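You operate a simulated robot arm through the tools that you are given. There is no shell and no other tool.

Carry out the task below with a simulated robot arm. There is one attempt and no reset: what you move stays moved.

JOB
Focus on the 35 mm half under the camera and scan it.
Fine: switch on, set the height dial to 35 mm, focus till CRISP, scan with hands clear, then lock the latch and switch off.

The check looks at the end state, three seconds after you hand in, the way a careful person would. Anything else that was tipped, shoved, dropped, spilled or broken makes it a failure.

ROBOT AND FRAMES
A 7-joint arm with a two-finger parallel gripper, fixed in place. Base frame: the origin is at the foot of the arm, x ahead of it, y to its left, z up. Readings come in m, rad, newtons and seconds.
With the tool pointing down near the work surface it reaches from about 0.36 to 0.86 m from the base axis. Its first joint turns from -2.897 to 2.897 rad. Payload 3.43 kg.
Tool frame: the origin (TCP) lies between the finger pads and is the grasp point; the fingertips stand 0.034 m ahead of it; z points along the fingers, y is the line along which they close. The gripper opens to 0.128 m. The fingers are 0.024 m wide and 0.012 m thick; the gripper's body (0.048 by 0.13 m) begins 0.096 m behind the TCP.
Orientation is told as [roll, pitch, yaw] about the base's x, y, z axes, in that order, counted from this pose: with the fingers straight down and closing along the base's y, the tool's x points along the base's -x, its y along +y and its z along -z.

CONTROLS
- The arm moves only by the tool move_arm. Its argument "steps" is a list of rows, each an object (a shift or turn left out is 0, a gripper value left out holds the last) with "claw": the opening, from 0 (shut) to 1 (fully open); "delta_pos": the shift along the tool's x, y, z in units of 200 mm (1.0 is 200 mm), a list of three; "rotation": the turn, a rotation vector about the tool's x, y, z in units of 90 degrees (1.0 is 90 degrees), a list of three. In form: [{"claw": claw, "delta_pos": [dx, dy, dz], "rotation": [ax, ay, az]}, ...]. A call has 1 to 20 rows; each row is the pose to reach, as a shift and turn from the pose commanded when the call began, along the tool's axes at that moment. A call with a number of a shift or a turn outside -1 to 1 is refused whole. Each row takes 0.2 s and may step no farther than 0.05 m and 0.15 rad from the row before; otherwise, or with a gripper value out of range, the whole call is refused. A pose out of reach is approached as far as the arm can. The call stops where the force on the tool passes 40 N (or 10 N more than at its start, if that is more) or the arm is blocked; 0.2 s more then pass. The fingers move at their own pace (about 0.153 m/s each) and stop on an object; they squeeze with about 40 N. The grip force told is the motor's: it shows also when the fingers shut on nothing. Time passes only in rows, and 0.2 s behind the last, so rows that repeat a pose let the fingers close. It gives the time, the measured TCP pose, the force on the tool (base axes), the opening and the grip force at its end, in the units of the frame above (readings bear some noise), with the torque about the TCP (base axes, N m) and any sound that the robot's microphone picked up, and new pictures: "pictures" is both (left out), scene, wrist or none.
- Cameras (640 x 400 px; columns grow to the right, rows downward): "scene" is fixed at [0.4015, 0.501, 1.5903]; the picture's right is [-0.36, 0.93, 0.00], its down [0.90, 0.34, -0.28] and it looks along [-0.26, -0.10, -0.96] (base axes); focal length 232 px, centre (320, 200). "wrist" rides on the gripper at [0.076, -0.011, -0.16] in the tool frame; the picture's right is [0.15, 0.99, 0.00], its down [-0.88, 0.13, -0.46] and it looks along [-0.45, 0.07, 0.89] (tool axes); focal length 234 px, centre (320, 200).
- probe_pixels(camera, pixels): for up to 12 pixels [column, row] of the newest picture of that camera ("zoom" is the newest enlarged one), the place [x, y, z] in the base frame of the surface seen there, good to about 0.002 m. It takes no simulated time.
- inspect(camera, box): a new picture of the part [left, top, right, bottom] of that camera's present view, enlarged. It takes no simulated time.
- finish_job(): hands the job in; it is judged then, once.

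Leave the gripper open and the arm clear of the work at the hand-in unless told otherwise.

The tools are called after "Call:" by a JSON object that holds its "method" and its "body". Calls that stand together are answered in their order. move_arm: Moves the arm, as the interface text tells. Its arguments: {"type":"object","properties":{"steps":{"type":"array","items":{"type":"object","properties":{"claw":{"type":"number"},"delta_pos":{"type":"array","items":{"type":"number"}},"rotation":{"type":"array","items":{"type":"number"}}}}},"pictures":{"type":"string","enum":["both","scene","wrist","none"]}},"required":["steps"]} The other tools are called the same way: probe_pixels (camera, pixels) gives the place of the surface under pixels of a picture; inspect (camera, box) takes an enlarged picture of a part of a camera's view; finish_job () hands the job in.

At the start:

```text
time: 0.0
tool_pos: [0.184, 0.4343, 1.2378]
orientation: [-0.001, 0.0, 0.0]
wrist_force: [0.2, 0.3, 0.6]
wrist_torque: [-0.03, -0.01, -0.03]
finger_gap: 0.1279
grip_force: 0.1
```

scene: 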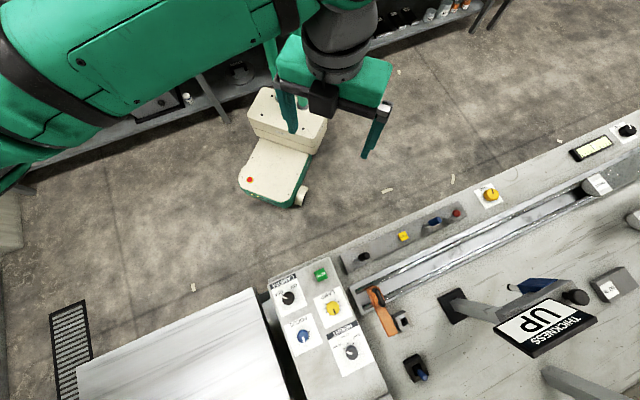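
wrist: 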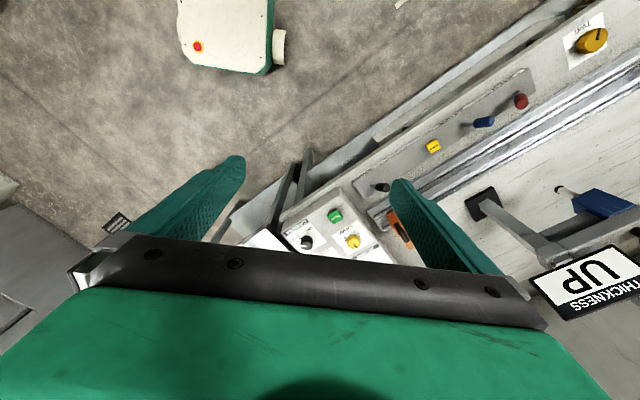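

I see a console with dials (around px 290-350, 270-370), a rail with buttons, and a bench with a "THICKNESS UP" sign. I'll enlarge parts of the scene view to read the labels.

Call:
{"method": "inspect", "body": {"camera": "scene", "box": [250, 250, 410, 400]}}

Call:
{"method": "inspect", "body": {"camera": "scene", "box": [400, 250, 640, 400]}}

Call:
{"method": "inspect", "body": {"camera": "scene", "box": [340, 100, 640, 288]}}

Call:
{"method": "inspect", "body": {"camera": "wrist", "box": [260, 60, 640, 300]}}

```text
2.67 times, centred on (330, 325) of scene
```

zoom: 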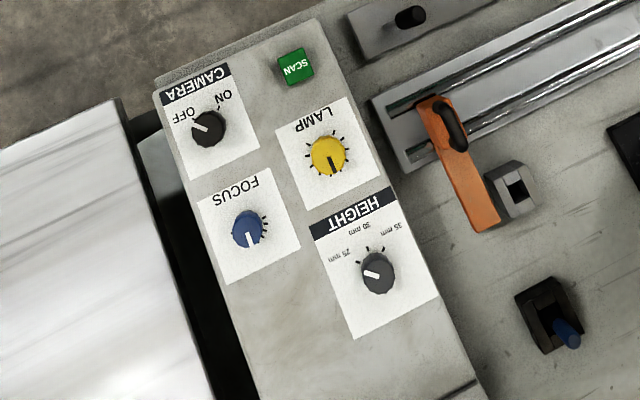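

```text
2.67 times, centred on (520, 325) of scene
```

zoom: 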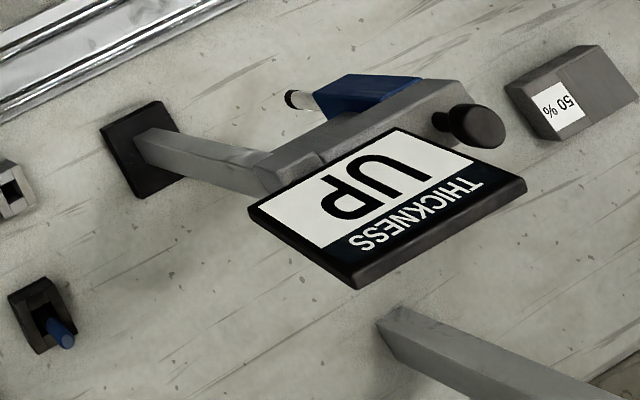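

```text
2.13 times, centred on (490, 194) of scene
```

zoom: 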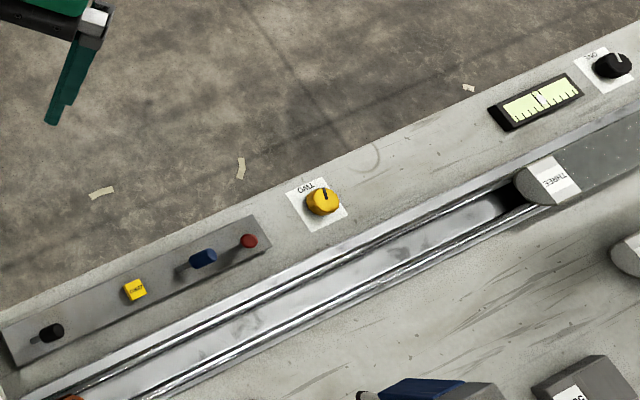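

```text
1.67 times, centred on (450, 180) of wrist
```

zoom: 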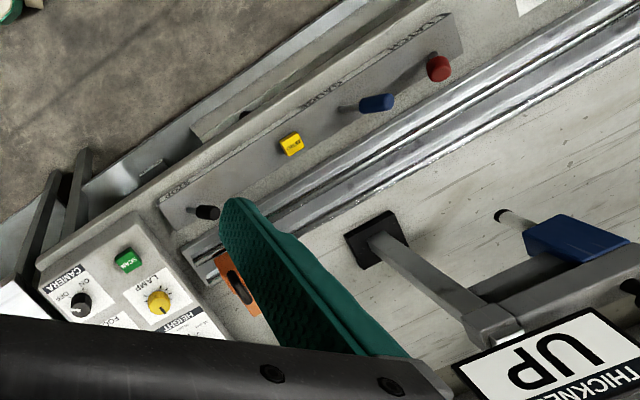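

Next I'll probe the positions of the main controls in the scene picture: the switch (289,297), scan button (320,274), lamp (334,308), focus (304,337), height (351,352), the orange thing, the levers and the bench.

Call:
{"method": "probe_pixels", "body": {"camera": "scene", "pixels": [[289, 297], [320, 274], [334, 308], [304, 337], [351, 352], [379, 305], [364, 257], [404, 236], [435, 221], [456, 212], [490, 195], [592, 147]]}}

Call:
{"method": "probe_pixels", "body": {"camera": "scene", "pixels": [[627, 130], [597, 184], [450, 308], [545, 325], [575, 298], [612, 285], [415, 368], [422, 377], [600, 385], [440, 340], [480, 250], [180, 350]]}}

```text
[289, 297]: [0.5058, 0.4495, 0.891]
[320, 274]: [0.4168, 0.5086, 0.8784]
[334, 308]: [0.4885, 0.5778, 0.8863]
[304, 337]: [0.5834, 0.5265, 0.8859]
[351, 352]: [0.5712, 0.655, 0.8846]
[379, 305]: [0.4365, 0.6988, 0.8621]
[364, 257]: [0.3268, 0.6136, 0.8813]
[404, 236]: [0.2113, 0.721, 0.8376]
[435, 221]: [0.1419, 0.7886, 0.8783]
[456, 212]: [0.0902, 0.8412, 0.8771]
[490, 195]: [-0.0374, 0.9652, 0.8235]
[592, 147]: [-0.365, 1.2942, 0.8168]
```

```text
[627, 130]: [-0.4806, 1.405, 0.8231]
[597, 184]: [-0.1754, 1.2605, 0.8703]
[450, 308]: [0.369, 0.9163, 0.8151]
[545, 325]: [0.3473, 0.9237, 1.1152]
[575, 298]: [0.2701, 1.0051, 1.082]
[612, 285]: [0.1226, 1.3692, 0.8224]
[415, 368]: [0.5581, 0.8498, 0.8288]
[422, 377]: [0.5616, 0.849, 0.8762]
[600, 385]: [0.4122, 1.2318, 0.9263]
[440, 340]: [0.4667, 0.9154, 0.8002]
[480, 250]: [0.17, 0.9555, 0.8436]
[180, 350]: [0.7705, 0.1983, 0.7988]
```

The bench runs diagonally (about 45° to base), and the operator side is the arm's side. I'll turn the tool −45° about its own z (so the wrist camera looks out at the bench), staying high, to get a better look.

Call:
{"method": "move_arm", "body": {"steps": [{"claw": 1, "rotation": [0, 0, -0.083]}, {"rotation": [0, 0, -0.167]}, {"rotation": [0, 0, -0.25]}, {"rotation": [0, 0, -0.333]}, {"rotation": [0, 0, -0.417]}, {"rotation": [0, 0, -0.5]}, {"rotation": [0, 0, -0.5]}]}}

```text
time: 1.6
tool_pos: [0.183, 0.4336, 1.2395]
orientation: [0.0, 0.0, 0.788]
wrist_force: [-0.3, -0.5, 0.4]
wrist_torque: [0.03, -0.02, 0.01]
finger_gap: 0.1279
grip_force: 0.0
```

scene: 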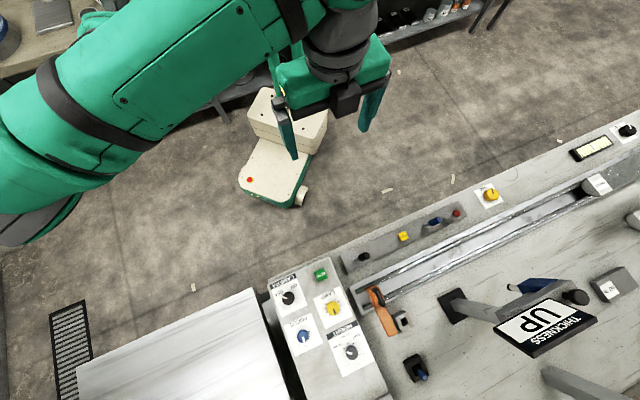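
wrist: 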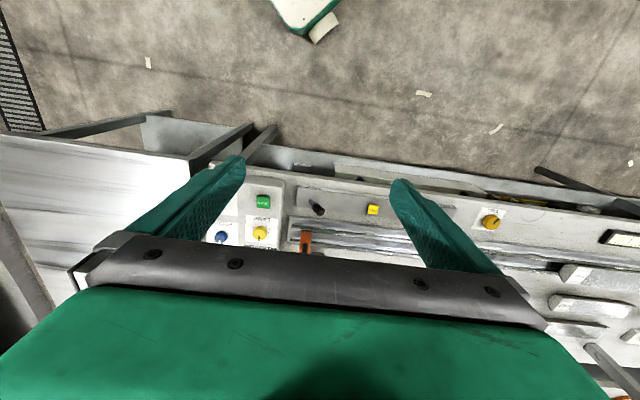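

The wrist picture has the bench below the row-150 line and the gripper hides the rest. I'll tilt the tool forward about 35° so the camera sees farther across the bench.

Call:
{"method": "move_arm", "body": {"steps": [{"rotation": [0, -0.09, 0]}, {"rotation": [0, -0.18, 0]}, {"rotation": [0, -0.27, 0]}, {"rotation": [0, -0.36, 0]}, {"rotation": [0, -0.4, 0]}, {"rotation": [0, -0.4, 0]}]}}

```text
time: 3.0
tool_pos: [0.184, 0.436, 1.2392]
orientation: [0.001, -0.63, 0.784]
wrist_force: [-0.7, -0.2, 0.2]
wrist_torque: [0.01, -0.07, -0.01]
finger_gap: 0.1282
grip_force: 0.0
```

scene: 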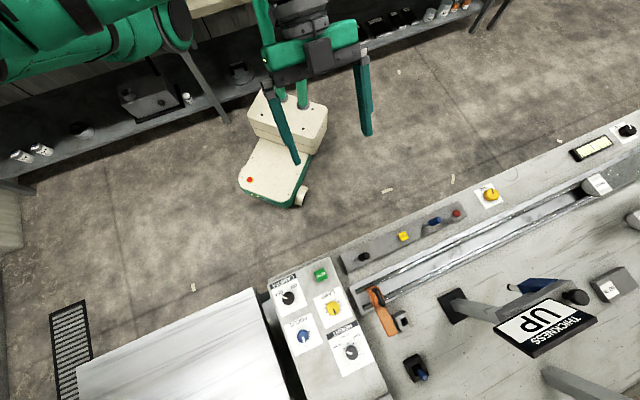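
wrist: 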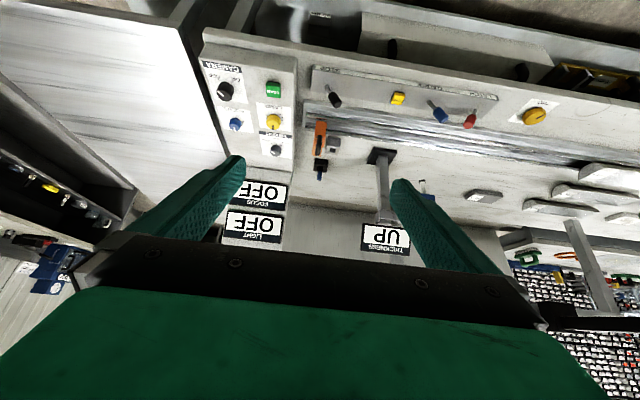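

Now I see displays: FOCUS "OFF", LIGHT "OFF", THICKNESS "UP". I'll zoom in on these and the controls.

Call:
{"method": "inspect", "body": {"camera": "wrist", "box": [190, 50, 430, 250]}}

Call:
{"method": "inspect", "body": {"camera": "wrist", "box": [300, 30, 520, 160]}}

Call:
{"method": "inspect", "body": {"camera": "wrist", "box": [440, 60, 640, 260]}}

Call:
{"method": "inspect", "body": {"camera": "wrist", "box": [190, 50, 300, 165]}}

```text
2.00 times, centred on (310, 150) of wrist
```

zoom: 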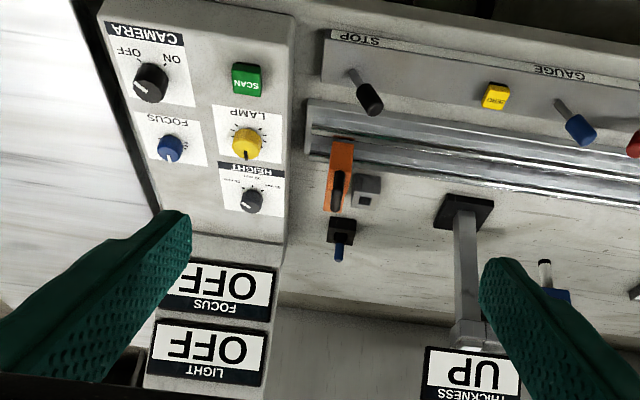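

```text
2.91 times, centred on (410, 95) of wrist
```

zoom: 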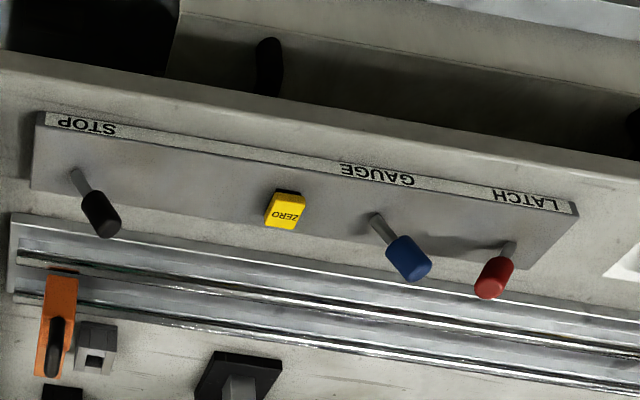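

```text
2.00 times, centred on (540, 160) of wrist
```

zoom: 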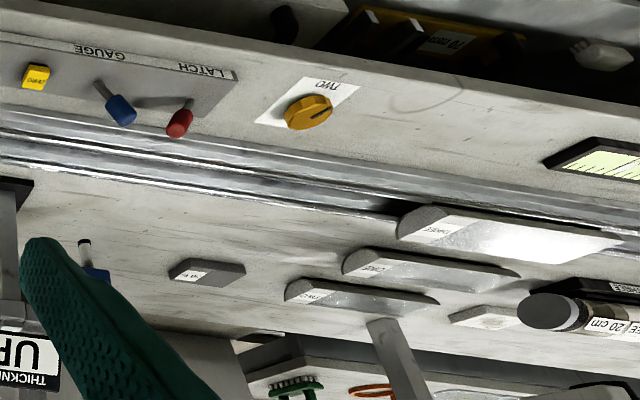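

```text
3.48 times, centred on (245, 108) of wrist
```

zoom: 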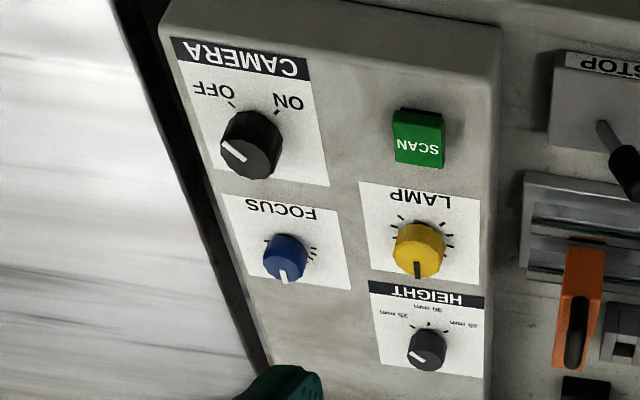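

The controls are: CAMERA switch (OFF), FOCUS (blue), LAMP (yellow), HEIGHT (25/30/35), SCAN, then STOP, ZERO, GAUGE, LATCH levers. I still need to find the camera and the half. I'll swing the view to the right (towards +x) to see beyond the console.

Call:
{"method": "move_arm", "body": {"steps": [{"rotation": [0.053, 0, 0.073]}, {"rotation": [0.106, 0, 0.146]}, {"rotation": [0.159, 0, 0.219]}, {"rotation": [0.212, 0, 0.292]}, {"rotation": [0.265, 0, 0.365]}, {"rotation": [0.318, 0, 0.438]}, {"rotation": [0.318, 0, 0.438]}]}}

```text
time: 4.6
tool_pos: [0.1852, 0.4345, 1.2265]
orientation: [-0.024, -0.594, -0.055]
wrist_force: [-0.2, -1.5, -0.5]
wrist_torque: [0.0, 0.0, -0.01]
finger_gap: 0.1281
grip_force: 0.0
```

scene: 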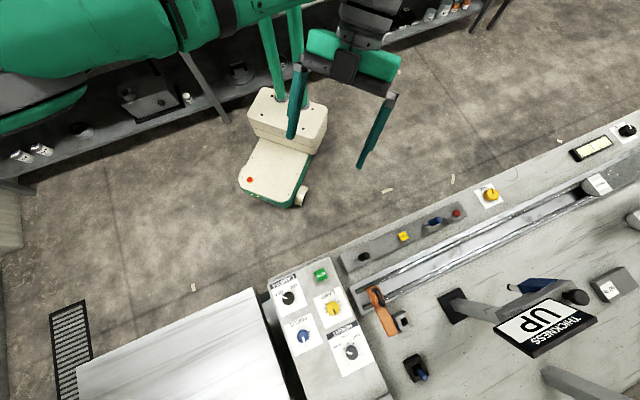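
wrist: 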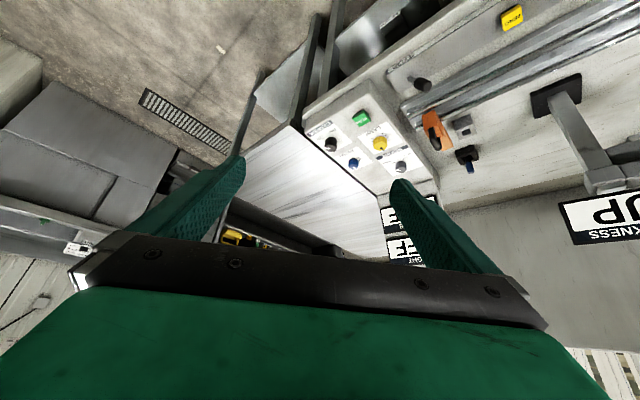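

Only an empty white table is there, no camera. I'll swing the view to the left (about 100°) to see the far left of the bench.

Call:
{"method": "move_arm", "body": {"steps": [{"rotation": [-0.053, 0, -0.077]}, {"rotation": [-0.106, 0, -0.154]}, {"rotation": [-0.159, 0, -0.231]}, {"rotation": [-0.212, 0, -0.308]}, {"rotation": [-0.265, 0, -0.385]}, {"rotation": [-0.318, 0, -0.462]}, {"rotation": [-0.371, 0, -0.539]}, {"rotation": [-0.424, 0, -0.616]}, {"rotation": [-0.477, 0, -0.693]}, {"rotation": [-0.53, 0, -0.77]}, {"rotation": [-0.583, 0, -0.847]}, {"rotation": [-0.583, 0, -0.847]}]}}

```text
time: 7.2
tool_pos: [0.1841, 0.4351, 1.2394]
orientation: [-0.032, -0.602, 1.571]
wrist_force: [0.3, -0.4, -0.3]
wrist_torque: [0.01, 0.05, -0.01]
finger_gap: 0.1278
grip_force: 0.0
```

scene: 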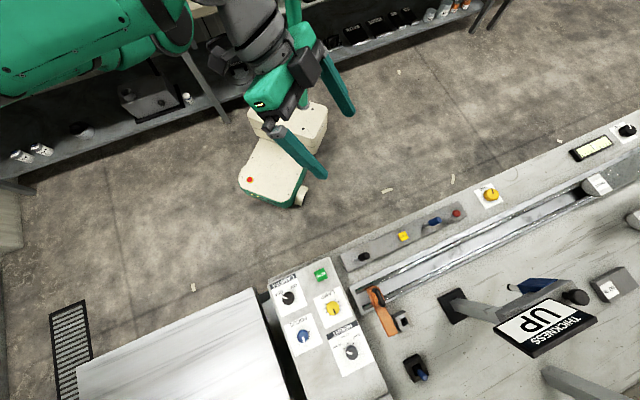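
wrist: 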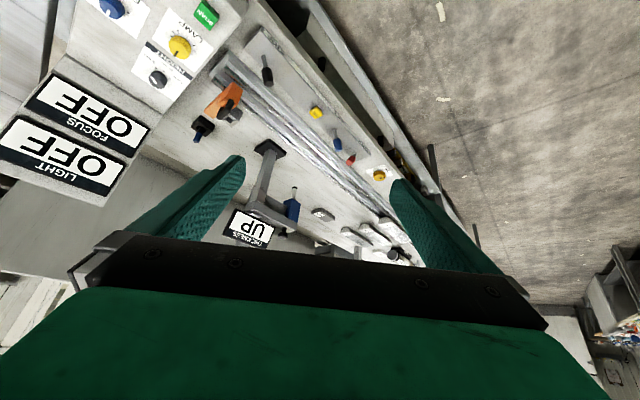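

I'll zoom in on the gauge area and the far left end of the bench in the wrist picture.

Call:
{"method": "inspect", "body": {"camera": "wrist", "box": [180, 60, 420, 270]}}

Call:
{"method": "inspect", "body": {"camera": "wrist", "box": [300, 150, 420, 260]}}

Call:
{"method": "inspect", "body": {"camera": "wrist", "box": [0, 0, 280, 200]}}

```text
1.90 times, centred on (300, 165) of wrist
```

zoom: 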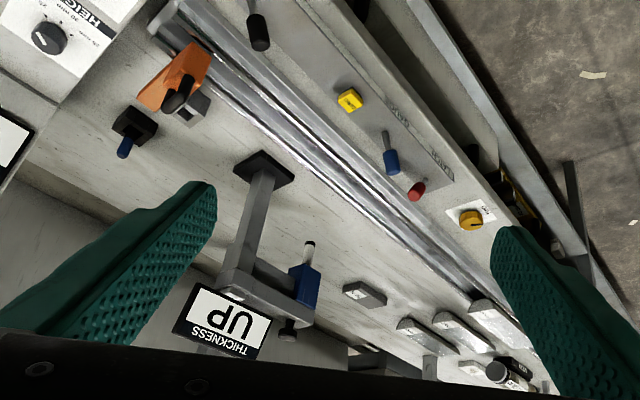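

```text
3.64 times, centred on (360, 205) of wrist
```

zoom: 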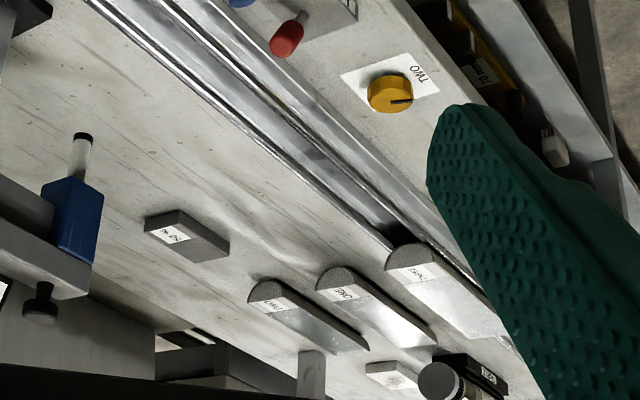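

```text
2.00 times, centred on (140, 100) of wrist
```

zoom: 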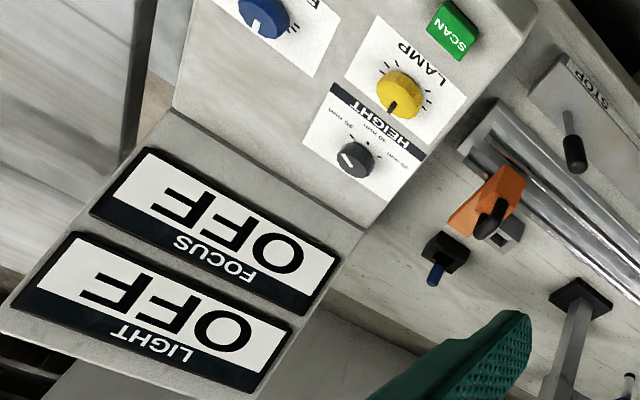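

The sample halves "ONE", "TWO", "THREE" are at the far left. I'll move the arm 0.2 m towards −x and 0.1 m towards +y, staying high, to view that end for the camera.

Call:
{"method": "move_arm", "body": {"steps": [{"delta_pos": [-0.11, 0.2, 0.015]}, {"delta_pos": [-0.22, 0.4, 0.03]}, {"delta_pos": [-0.33, 0.6, 0.045]}, {"delta_pos": [-0.44, 0.8, 0.06]}, {"delta_pos": [-0.55, 1.0, 0.075]}, {"delta_pos": [-0.55, 1.0, 0.075]}]}}

```text
time: 8.6
tool_pos: [-0.0112, 0.5394, 1.2777]
orientation: [0.01, -0.583, 1.541]
wrist_force: [1.3, -0.4, 0.0]
wrist_torque: [0.02, -0.05, -0.01]
finger_gap: 0.1279
grip_force: 0.1
```

scene: 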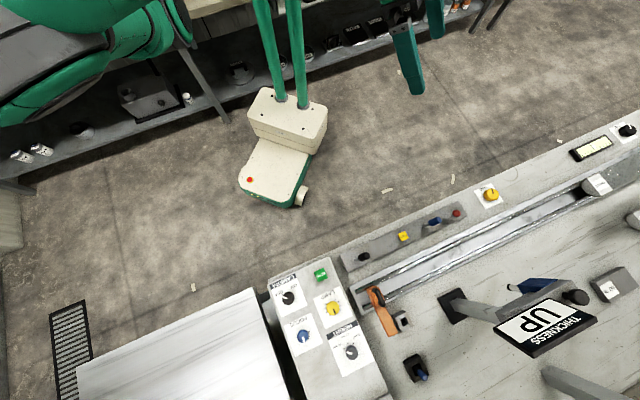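
wrist: 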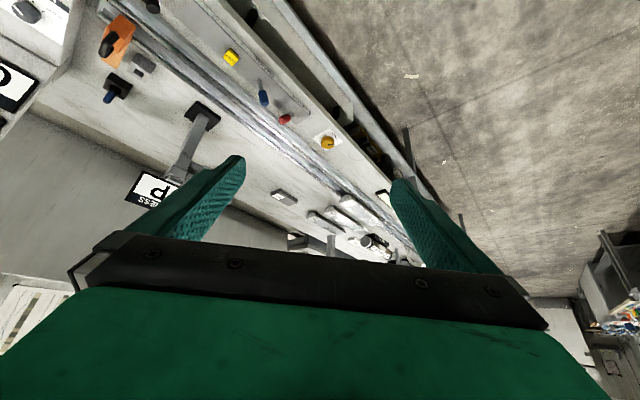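

I'll tilt the view up another ~25° to see farther along the bench.

Call:
{"method": "move_arm", "body": {"steps": [{"rotation": [0, -0.09, 0]}, {"rotation": [0, -0.18, 0]}, {"rotation": [0, -0.27, 0]}, {"rotation": [0, -0.33, 0]}, {"rotation": [0, -0.33, 0]}], "pictures": "wrist"}}

Call:
{"method": "inspect", "body": {"camera": "wrist", "box": [230, 30, 430, 230]}}

```text
time: 9.8
tool_pos: [-0.0135, 0.5388, 1.2783]
orientation: [0.025, -1.105, 1.528]
wrist_force: [-0.4, -0.1, 0.3]
wrist_torque: [-0.01, -0.01, 0.04]
finger_gap: 0.1279
grip_force: 0.0
```

wrist: 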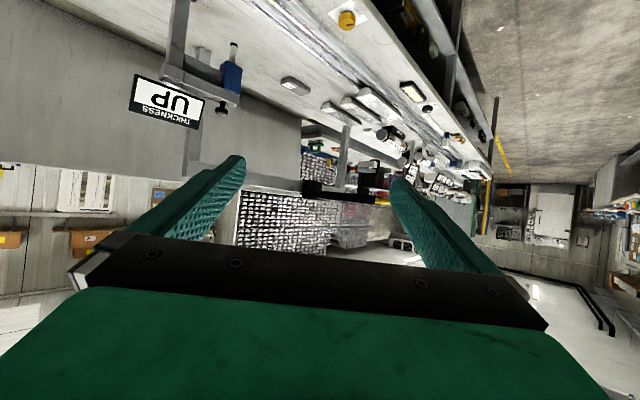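

```text
2.00 times, centred on (330, 130) of wrist
```

zoom: 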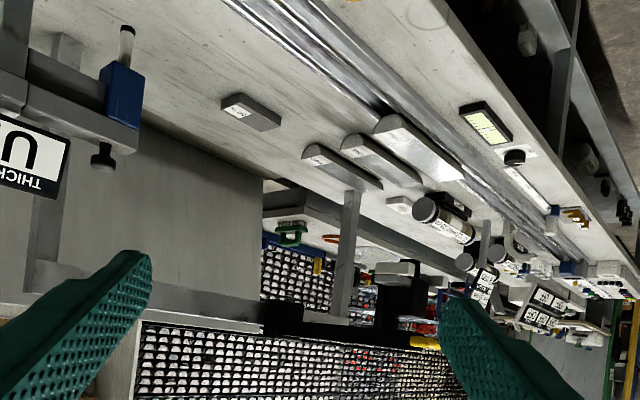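

I'll zoom on the boom at around (340,190) and the stuff beyond it, and probe its location.

Call:
{"method": "inspect", "body": {"camera": "wrist", "box": [280, 110, 420, 220]}}

Call:
{"method": "inspect", "body": {"camera": "wrist", "box": [400, 60, 540, 220]}}

Call:
{"method": "probe_pixels", "body": {"camera": "wrist", "pixels": [[345, 140], [335, 190], [370, 195], [375, 168], [405, 135], [360, 105], [345, 115], [330, 110], [295, 86], [410, 90], [390, 133], [345, 20]]}}

```text
3.64 times, centred on (350, 165) of wrist
```

zoom: 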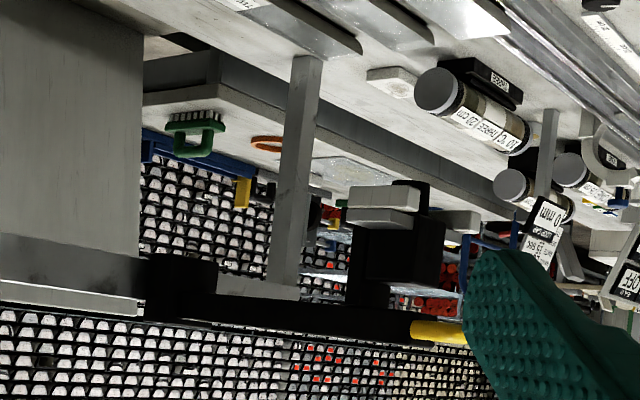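

```text
2.50 times, centred on (470, 140) of wrist
```

zoom: 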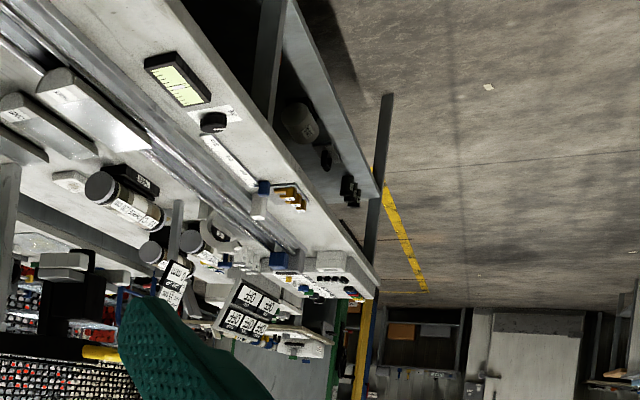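

```text
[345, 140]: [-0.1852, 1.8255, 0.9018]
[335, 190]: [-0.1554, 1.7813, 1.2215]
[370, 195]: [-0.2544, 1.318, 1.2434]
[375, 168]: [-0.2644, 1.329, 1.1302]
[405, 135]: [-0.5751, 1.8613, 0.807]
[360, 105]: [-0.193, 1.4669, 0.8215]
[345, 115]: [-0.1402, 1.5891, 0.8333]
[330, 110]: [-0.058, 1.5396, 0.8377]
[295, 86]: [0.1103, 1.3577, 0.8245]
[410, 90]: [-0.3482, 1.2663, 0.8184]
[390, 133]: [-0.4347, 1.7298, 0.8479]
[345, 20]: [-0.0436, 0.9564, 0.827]
```

Now I see it: a boom carries the camera at about (-0.26, 1.33, 1.13) over the rail, and half "THREE" lies on the rail under it. All controls I need are on the console and the LATCH lever. I'll bring the tool back to pointing down first.

Call:
{"method": "move_arm", "body": {"steps": [{"rotation": [0, 0.09, 0]}, {"rotation": [0, 0.18, 0]}, {"rotation": [0, 0.27, 0]}, {"rotation": [0, 0.36, 0]}, {"rotation": [0, 0.45, 0]}, {"rotation": [0, 0.54, 0]}, {"rotation": [0, 0.63, 0]}, {"rotation": [0, 0.703, 0]}, {"rotation": [0, 0.703, 0]}], "pictures": "none"}}

```text
time: 11.8
tool_pos: [-0.0146, 0.5368, 1.2831]
orientation: [-0.025, -0.014, 1.551]
wrist_force: [1.0, -0.8, 0.2]
wrist_torque: [-0.01, 0.0, 0.03]
finger_gap: 0.128
grip_force: 0.0
```

Now I'll turn to face the bench (yaw 45°) and move forward and down to about z=1.10 for a closer look at the LATCH lever.

Call:
{"method": "move_arm", "body": {"steps": [{"delta_pos": [-0.167, -0.02, 0.15], "rotation": [0, 0, 0.081]}, {"delta_pos": [-0.333, -0.04, 0.3], "rotation": [0, 0, 0.163]}, {"delta_pos": [-0.5, -0.06, 0.45], "rotation": [0, 0, 0.244]}, {"delta_pos": [-0.667, -0.08, 0.6], "rotation": [0, 0, 0.325]}, {"delta_pos": [-0.833, -0.1, 0.75], "rotation": [0, 0, 0.407]}, {"delta_pos": [-1.0, -0.12, 0.9], "rotation": [0, 0, 0.488]}, {"delta_pos": [-1.0, -0.12, 0.9], "rotation": [0, 0, 0.488]}]}}

Call:
{"method": "inspect", "body": {"camera": "wrist", "box": [180, 40, 460, 240]}}

```text
time: 13.4
tool_pos: [0.0163, 0.7389, 1.1075]
orientation: [-0.008, -0.03, 0.784]
wrist_force: [0.3, -0.4, -0.2]
wrist_torque: [0.0, -0.02, -0.01]
finger_gap: 0.1282
grip_force: 0.1
```

scene: 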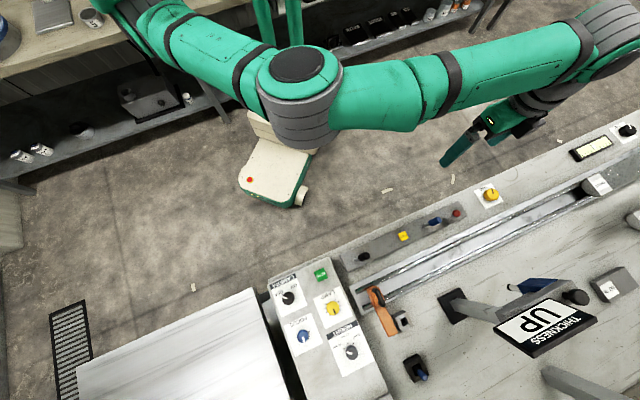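
wrist: 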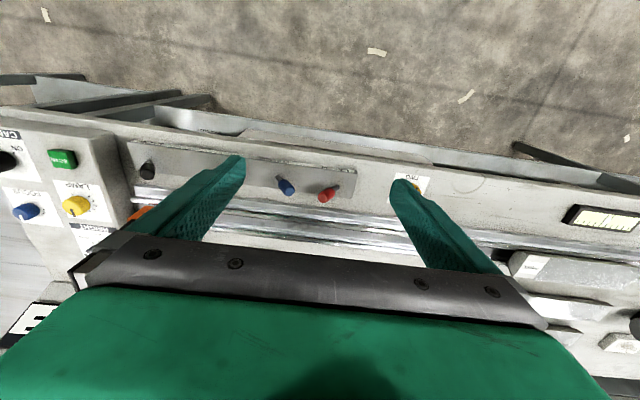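

```text
2.00 times, centred on (320, 140) of wrist
```

zoom: 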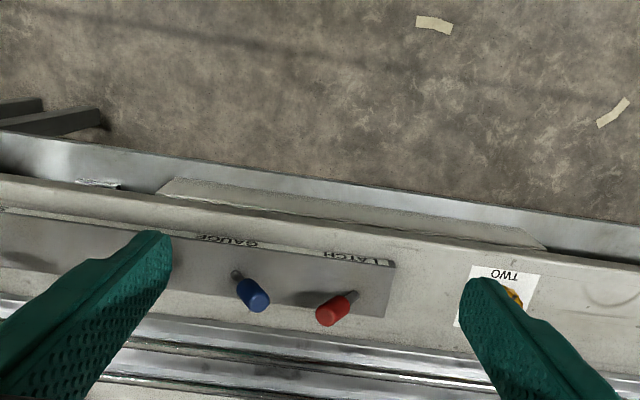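

I'll zoom tightly on the LATCH and GAUGE labels, and on the orange piece / blue pin, to see whether there are position marks.

Call:
{"method": "inspect", "body": {"camera": "wrist", "box": [270, 150, 390, 215]}}

Call:
{"method": "inspect", "body": {"camera": "scene", "box": [340, 190, 480, 280]}}

Call:
{"method": "inspect", "body": {"camera": "scene", "box": [350, 270, 450, 390]}}

Call:
{"method": "inspect", "body": {"camera": "scene", "box": [265, 260, 375, 380]}}

```text
5.33 times, centred on (330, 182) of wrist
```

zoom: 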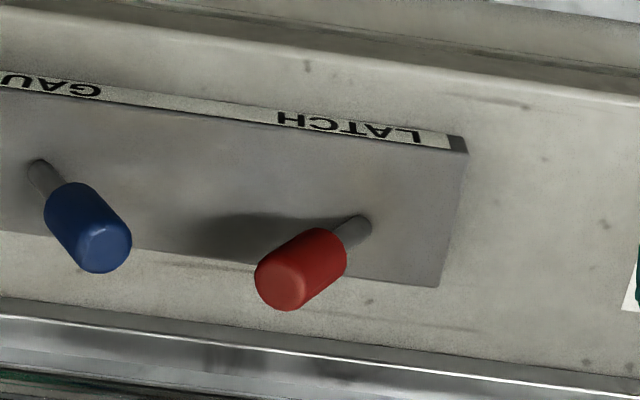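

```text
4.44 times, centred on (410, 235) of scene
```

zoom: 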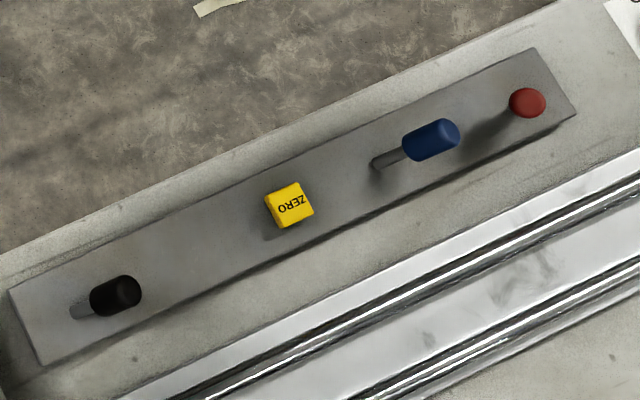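

```text
3.33 times, centred on (400, 330) of scene
```

zoom: 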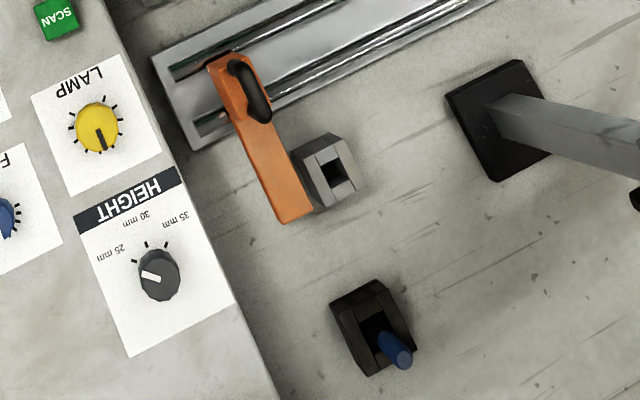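

```text
3.33 times, centred on (320, 320) of scene
```

zoom: 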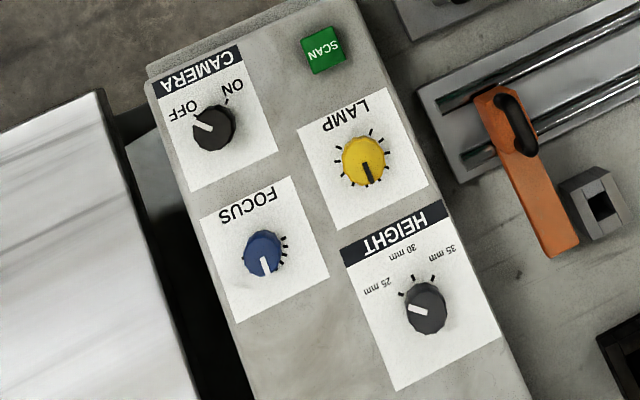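

No LOCK/FREE marks on the latch; just the three names. The levers lean along the bench. Now I'll move to the console (three hops toward +x −y at constant height) to look at the dials from above.

Call:
{"method": "move_arm", "body": {"steps": [{"delta_pos": [-0.04, -0.2, -0.02], "rotation": [0, 0.019, 0]}, {"delta_pos": [-0.08, -0.4, -0.04], "rotation": [0, 0.019, 0]}, {"delta_pos": [-0.12, -0.6, -0.06], "rotation": [0, 0.019, 0]}, {"delta_pos": [-0.16, -0.8, -0.08], "rotation": [0, 0.019, 0]}, {"delta_pos": [-0.17, -1.0, -0.1], "rotation": [0, 0.019, 0]}], "pictures": "none"}}

Call:
{"method": "move_arm", "body": {"steps": [{"delta_pos": [-0.04, -0.2, 0]}, {"delta_pos": [-0.08, -0.4, 0]}, {"delta_pos": [-0.12, -0.6, 0]}, {"delta_pos": [-0.16, -0.8, 0]}, {"delta_pos": [-0.17, -1.0, 0]}, {"delta_pos": [-0.17, -1.0, 0]}]}}

```text
time: 14.6
tool_pos: [0.1823, 0.6201, 1.1295]
orientation: [-0.008, 0.002, 0.787]
wrist_force: [-0.7, 0.6, -0.6]
wrist_torque: [-0.04, -0.06, 0.0]
finger_gap: 0.1277
grip_force: 0.0
```

```text
time: 16.0
tool_pos: [0.3479, 0.5046, 1.1322]
orientation: [-0.006, 0.001, 0.785]
wrist_force: [-0.1, 0.5, 0.5]
wrist_torque: [-0.01, -0.01, 0.0]
finger_gap: 0.1282
grip_force: 0.0
```

scene: 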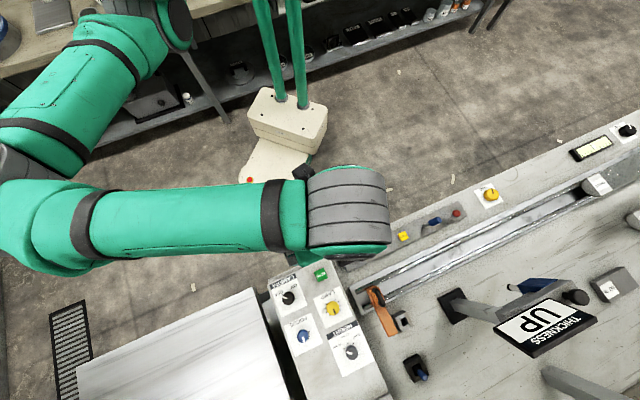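
wrist: 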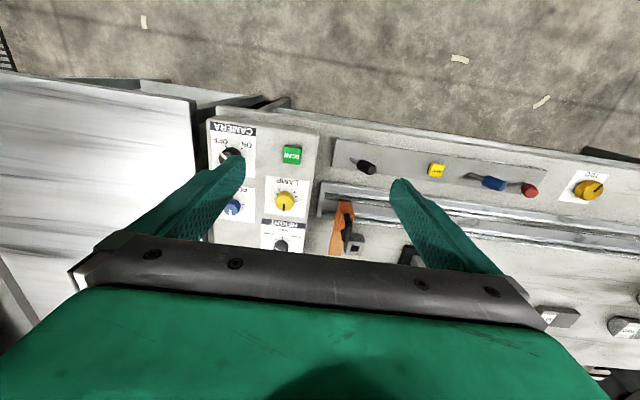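

I'll shift a little more right and forward so the whole console lies between the fingers in the wrist picture.

Call:
{"method": "move_arm", "body": {"steps": [{"delta_pos": [-0.15, -0.15, 0]}, {"delta_pos": [-0.3, -0.3, 0]}, {"delta_pos": [-0.45, -0.42, 0]}, {"delta_pos": [-0.45, -0.42, 0]}], "pictures": "wrist"}}

Call:
{"method": "inspect", "body": {"camera": "wrist", "box": [220, 50, 420, 220]}}

```text
time: 17.0
tool_pos: [0.4706, 0.5091, 1.1322]
orientation: [-0.007, 0.0, 0.786]
wrist_force: [-0.4, -0.6, -0.2]
wrist_torque: [0.01, 0.01, 0.02]
finger_gap: 0.1278
grip_force: 0.0
```

wrist: 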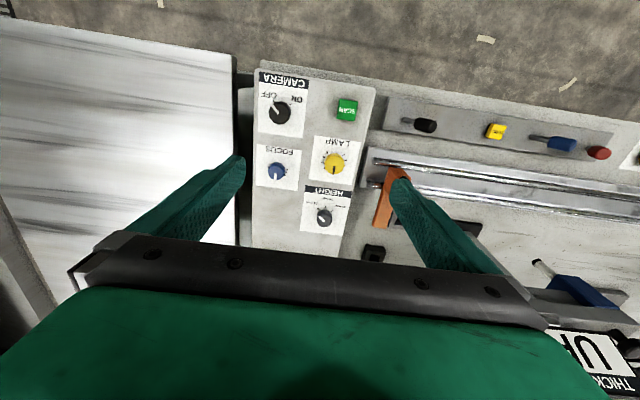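

```text
2.35 times, centred on (320, 135) of wrist
```

zoom: 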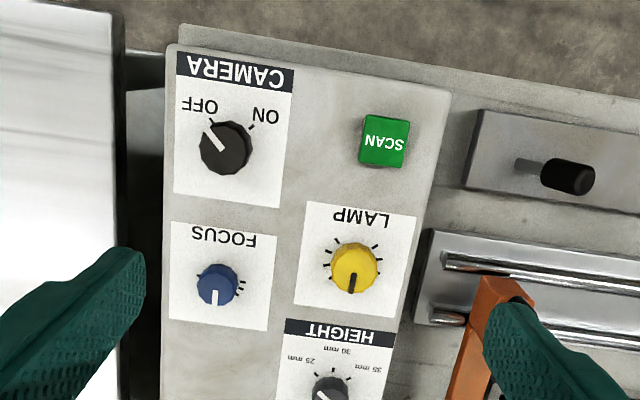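

Good overhead view. I'll zoom tighter on the individual knobs to read the pointers, and probe knob tops and bases.

Call:
{"method": "inspect", "body": {"camera": "wrist", "box": [255, 65, 375, 140]}}

Call:
{"method": "inspect", "body": {"camera": "wrist", "box": [250, 135, 370, 240]}}

Call:
{"method": "probe_pixels", "body": {"camera": "wrist", "pixels": [[280, 112], [262, 132], [300, 130], [277, 172], [262, 184], [324, 217], [308, 228], [334, 163], [316, 185], [346, 110], [360, 130], [345, 105]]}}

```text
5.33 times, centred on (315, 102) of wrist
```

zoom: 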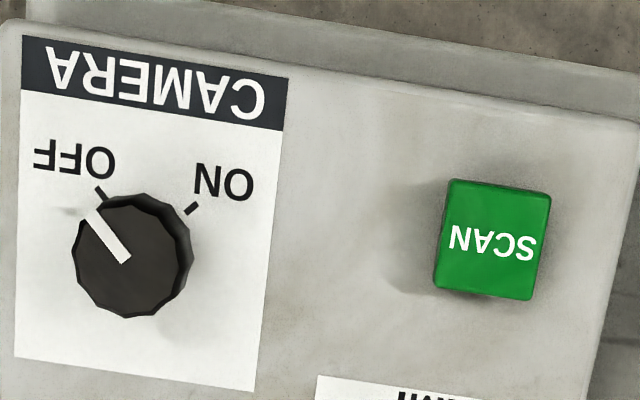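

```text
3.81 times, centred on (310, 188) of wrist
```

zoom: 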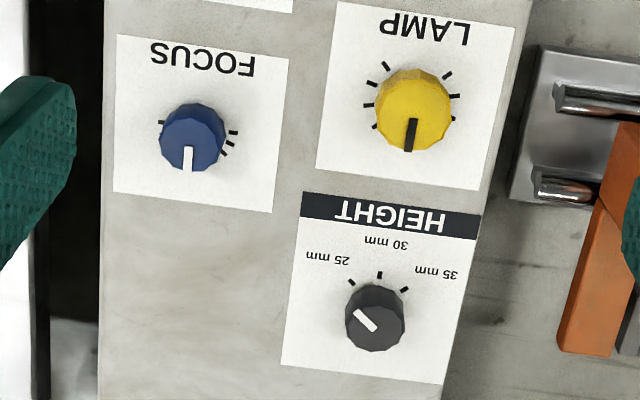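

```text
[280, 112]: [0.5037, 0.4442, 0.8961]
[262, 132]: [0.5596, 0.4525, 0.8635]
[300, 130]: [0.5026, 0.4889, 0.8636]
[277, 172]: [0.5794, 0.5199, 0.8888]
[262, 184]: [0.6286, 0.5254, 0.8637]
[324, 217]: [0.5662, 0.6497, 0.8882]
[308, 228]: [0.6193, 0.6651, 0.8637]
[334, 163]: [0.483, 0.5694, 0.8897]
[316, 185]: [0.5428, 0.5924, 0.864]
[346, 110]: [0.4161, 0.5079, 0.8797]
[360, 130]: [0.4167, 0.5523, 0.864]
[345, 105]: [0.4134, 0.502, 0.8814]
```

CAMERA knob axis is at about (0.504, 0.4445), top z≈0.896, console surface z≈0.864. OFF→ON is about 85–90° clockwise seen from above. I'll go over that knob, pre-turned −45°, with the fingers half-open, at z≈0.96.

Call:
{"method": "move_arm", "body": {"steps": [{"claw": 0.5, "delta_pos": [0.018, -0.058, 0.14], "rotation": [0, 0, -0.083]}, {"delta_pos": [0.037, -0.115, 0.28], "rotation": [0, 0, -0.167]}, {"delta_pos": [0.055, -0.173, 0.42], "rotation": [0, 0, -0.25]}, {"delta_pos": [0.073, -0.231, 0.56], "rotation": [0, 0, -0.333]}, {"delta_pos": [0.092, -0.289, 0.7], "rotation": [0, 0, -0.417]}, {"delta_pos": [0.11, -0.346, 0.85], "rotation": [0, 0, -0.5]}, {"delta_pos": [0.11, -0.346, 0.85], "rotation": [0, 0, -0.5]}]}}

```text
time: 18.6
tool_pos: [0.501, 0.4511, 0.9818]
orientation: [-0.005, 0.005, 1.483]
wrist_force: [0.7, -0.2, 0.7]
wrist_torque: [-0.03, -0.01, -0.02]
finger_gap: 0.0638
grip_force: 0.1
out of reach, approached as far as the arm can: row 6, 7
```

scene: 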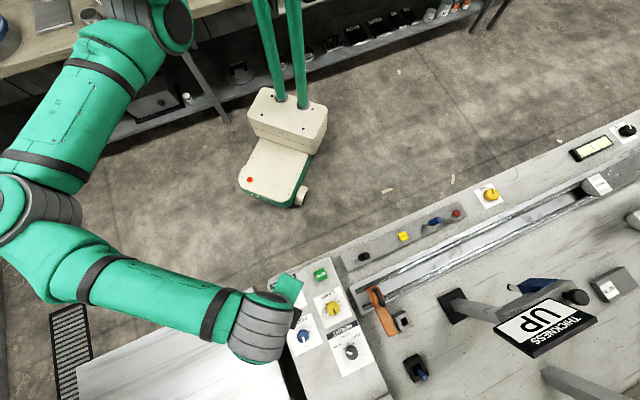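
wrist: 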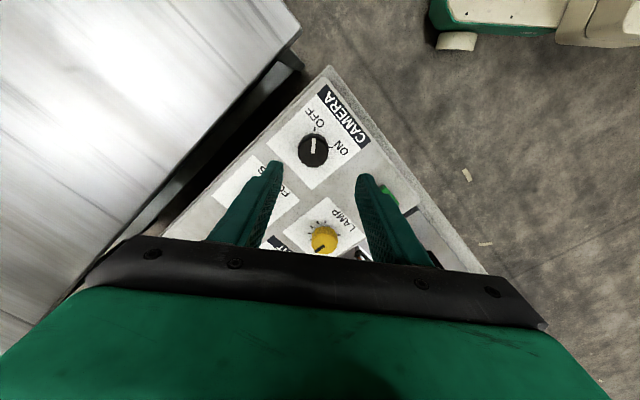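

The −45° pre-turn hit a joint limit (yaw stopped at 1.48). I'll test the other direction at this hover height: turn about +z by ~88° and see whether it stays reachable.

Call:
{"method": "move_arm", "body": {"steps": [{"rotation": [0, 0, 0.09]}, {"rotation": [0, 0, 0.18]}, {"rotation": [0, 0, 0.27]}, {"rotation": [0, 0, 0.36]}, {"rotation": [0, 0, 0.45]}, {"rotation": [0, 0, 0.54]}, {"rotation": [0, 0, 0.63]}, {"rotation": [0, 0, 0.72]}, {"rotation": [0, 0, 0.81]}, {"rotation": [0, 0, 0.9]}, {"rotation": [0, 0, 0.98]}, {"rotation": [0, 0, 0.98]}], "pictures": "none"}}

```text
time: 21.2
tool_pos: [0.5008, 0.4503, 0.9813]
orientation: [-0.006, -0.004, -0.059]
wrist_force: [-0.2, 1.0, 0.1]
wrist_torque: [-0.01, -0.02, 0.02]
finger_gap: 0.0641
grip_force: 0.1
```

Reachable to yaw ≈ −0.06. I'll test further to about −0.9 rad.

Call:
{"method": "move_arm", "body": {"steps": [{"rotation": [0, 0, 0.09]}, {"rotation": [0, 0, 0.18]}, {"rotation": [0, 0, 0.27]}, {"rotation": [0, 0, 0.36]}, {"rotation": [0, 0, 0.45]}, {"rotation": [0, 0, 0.54]}, {"rotation": [0, 0, 0.54]}], "pictures": "wrist"}}

```text
time: 22.8
tool_pos: [0.4996, 0.4501, 0.9817]
orientation: [-0.001, -0.007, -0.907]
wrist_force: [0.1, -0.3, -0.1]
wrist_torque: [0.02, -0.01, -0.01]
finger_gap: 0.064
grip_force: 0.0
```

wrist: 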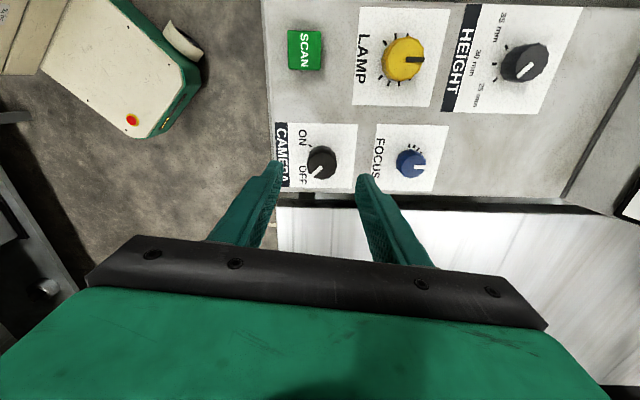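

Reachable to −0.91. This view also shows the knobs from another side; I'll zoom on them to read pointers and ticks.

Call:
{"method": "inspect", "body": {"camera": "wrist", "box": [270, 115, 450, 195]}}

Call:
{"method": "inspect", "body": {"camera": "wrist", "box": [340, 0, 600, 120]}}

Call:
{"method": "probe_pixels", "body": {"camera": "wrist", "pixels": [[320, 165], [411, 163], [523, 63], [405, 58], [305, 48], [318, 172]]}}

```text
3.56 times, centred on (360, 155) of wrist
```

zoom: 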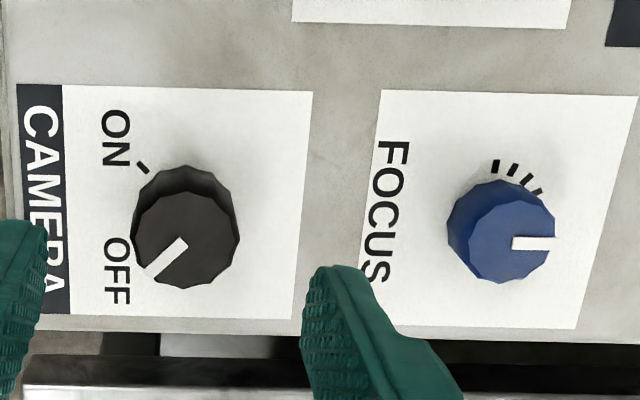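

```text
2.46 times, centred on (470, 60) of wrist
```

zoom: 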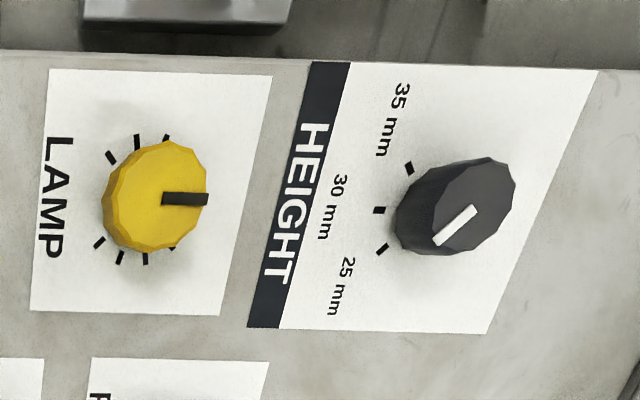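

```text
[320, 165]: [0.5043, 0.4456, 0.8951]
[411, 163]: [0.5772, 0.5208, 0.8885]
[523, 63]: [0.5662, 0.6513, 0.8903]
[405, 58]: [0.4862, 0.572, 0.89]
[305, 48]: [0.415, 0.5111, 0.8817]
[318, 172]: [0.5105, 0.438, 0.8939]
```

Knob centres agree from both views. I'll turn back to yaw ≈0.63 (leaving room for a 90° clockwise turn), centring over the CAMERA knob.

Call:
{"method": "move_arm", "body": {"steps": [{"delta_pos": [-0.034, 0.002, 0], "rotation": [0, 0, -0.09]}, {"delta_pos": [-0.034, 0.002, 0], "rotation": [0, 0, -0.18]}, {"delta_pos": [-0.034, 0.002, 0], "rotation": [0, 0, -0.27]}, {"delta_pos": [-0.034, 0.002, 0], "rotation": [0, 0, -0.36]}, {"delta_pos": [-0.034, 0.002, 0], "rotation": [0, 0, -0.45]}, {"delta_pos": [-0.034, 0.002, 0], "rotation": [0, 0, -0.54]}, {"delta_pos": [-0.034, 0.002, 0], "rotation": [0, 0, -0.63]}, {"delta_pos": [-0.034, 0.002, 0], "rotation": [0, 0, -0.72]}, {"delta_pos": [-0.034, 0.002, 0], "rotation": [0, 0, -0.81]}, {"delta_pos": [-0.034, 0.002, 0], "rotation": [0, 0, -0.9]}, {"delta_pos": [-0.034, 0.002, 0], "rotation": [0, 0, -0.98]}, {"delta_pos": [-0.034, 0.002, 0], "rotation": [0, 0, -0.98]}], "pictures": "wrist"}}

```text
time: 25.4
tool_pos: [0.5045, 0.4455, 0.9811]
orientation: [-0.007, 0.001, 0.636]
wrist_force: [-0.1, -0.2, -0.7]
wrist_torque: [-0.01, 0.02, -0.02]
finger_gap: 0.064
grip_force: 0.1
```

wrist: 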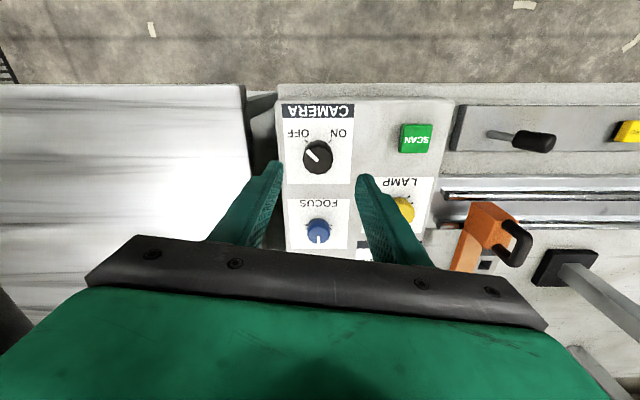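

Centred over the CAMERA knob. Descending to TCP z≈0.902 (fingertips ~4 mm above the console), fingers still open.

Call:
{"method": "move_arm", "body": {"steps": [{"delta_pos": [0, 0, 0.15]}, {"delta_pos": [0, 0, 0.28]}, {"delta_pos": [0, 0, 0.36]}, {"delta_pos": [0, 0, 0.395]}, {"delta_pos": [0, 0, 0.395]}], "pictures": "wrist"}}

```text
time: 26.6
tool_pos: [0.5058, 0.4457, 0.9021]
orientation: [-0.008, -0.001, 0.635]
wrist_force: [-1.1, 0.2, 0.0]
wrist_torque: [0.0, 0.03, 0.02]
finger_gap: 0.064
grip_force: 0.0
```

wrist: 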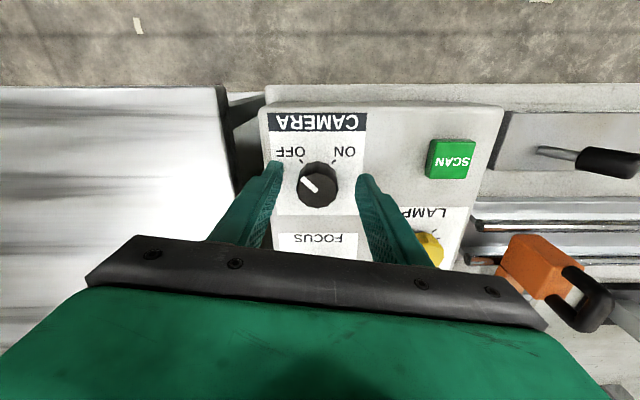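

The knob sits between the fingers. Closing on it.

Call:
{"method": "move_arm", "body": {"steps": [{"claw": 0}, {"claw": 0}, {"claw": 0}], "pictures": "wrist"}}

```text
time: 27.4
tool_pos: [0.5069, 0.4453, 0.9027]
orientation: [-0.008, 0.0, 0.634]
wrist_force: [8.0, -15.1, 0.1]
wrist_torque: [0.2, 0.56, -0.21]
finger_gap: 0.0335
grip_force: 45.3
```

wrist: 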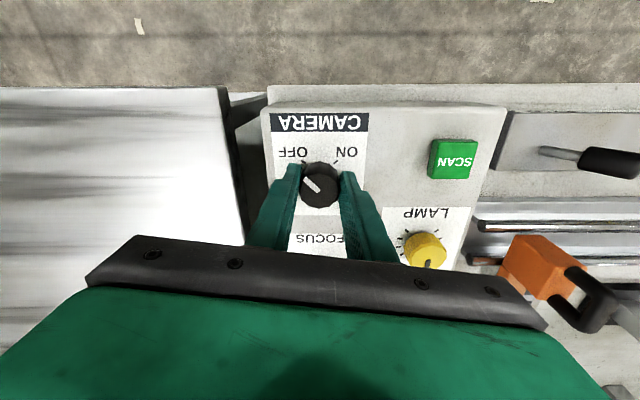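

Gripped (gap 33.5 mm). There is a 17 N side force along tool −y, so I'll relieve it with ~1 mm shift and turn clockwise ~81° first.

Call:
{"method": "move_arm", "body": {"steps": [{"delta_pos": [0, -0.005, 0]}, {"delta_pos": [0, -0.005, 0], "rotation": [0, 0, 0.09]}, {"delta_pos": [0, -0.005, 0], "rotation": [0, 0, 0.18]}, {"delta_pos": [0, -0.005, 0], "rotation": [0, 0, 0.27]}, {"delta_pos": [0, -0.005, 0], "rotation": [0, 0, 0.36]}, {"delta_pos": [0, -0.005, 0], "rotation": [0, 0, 0.45]}, {"delta_pos": [0, -0.005, 0], "rotation": [0, 0, 0.54]}, {"delta_pos": [0, -0.005, 0], "rotation": [0, 0, 0.63]}, {"delta_pos": [0, -0.005, 0], "rotation": [0, 0, 0.72]}, {"delta_pos": [0, -0.005, 0], "rotation": [0, 0, 0.81]}, {"delta_pos": [0, -0.005, 0], "rotation": [0, 0, 0.9]}, {"delta_pos": [0, -0.005, 0], "rotation": [0, 0, 0.9]}], "pictures": "both"}}

```text
time: 29.4
tool_pos: [0.5065, 0.448, 0.9016]
orientation: [0.002, -0.005, -0.482]
wrist_force: [6.8, 10.7, -12.1]
wrist_torque: [-0.26, -0.04, 0.03]
finger_gap: 0.0335
grip_force: 45.1
stopped in row 10: the force on the tool passed its limit at 42 N (the readings are from after the stop); the commanded pose is now the measured one
```

scene: 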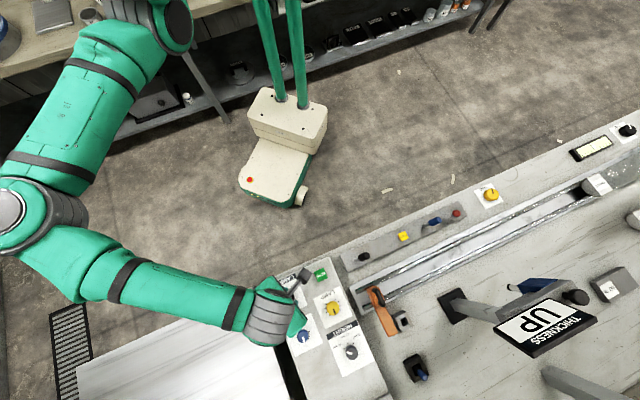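
wrist: 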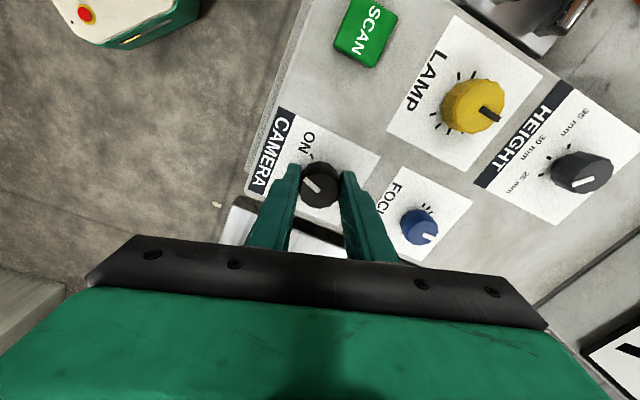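

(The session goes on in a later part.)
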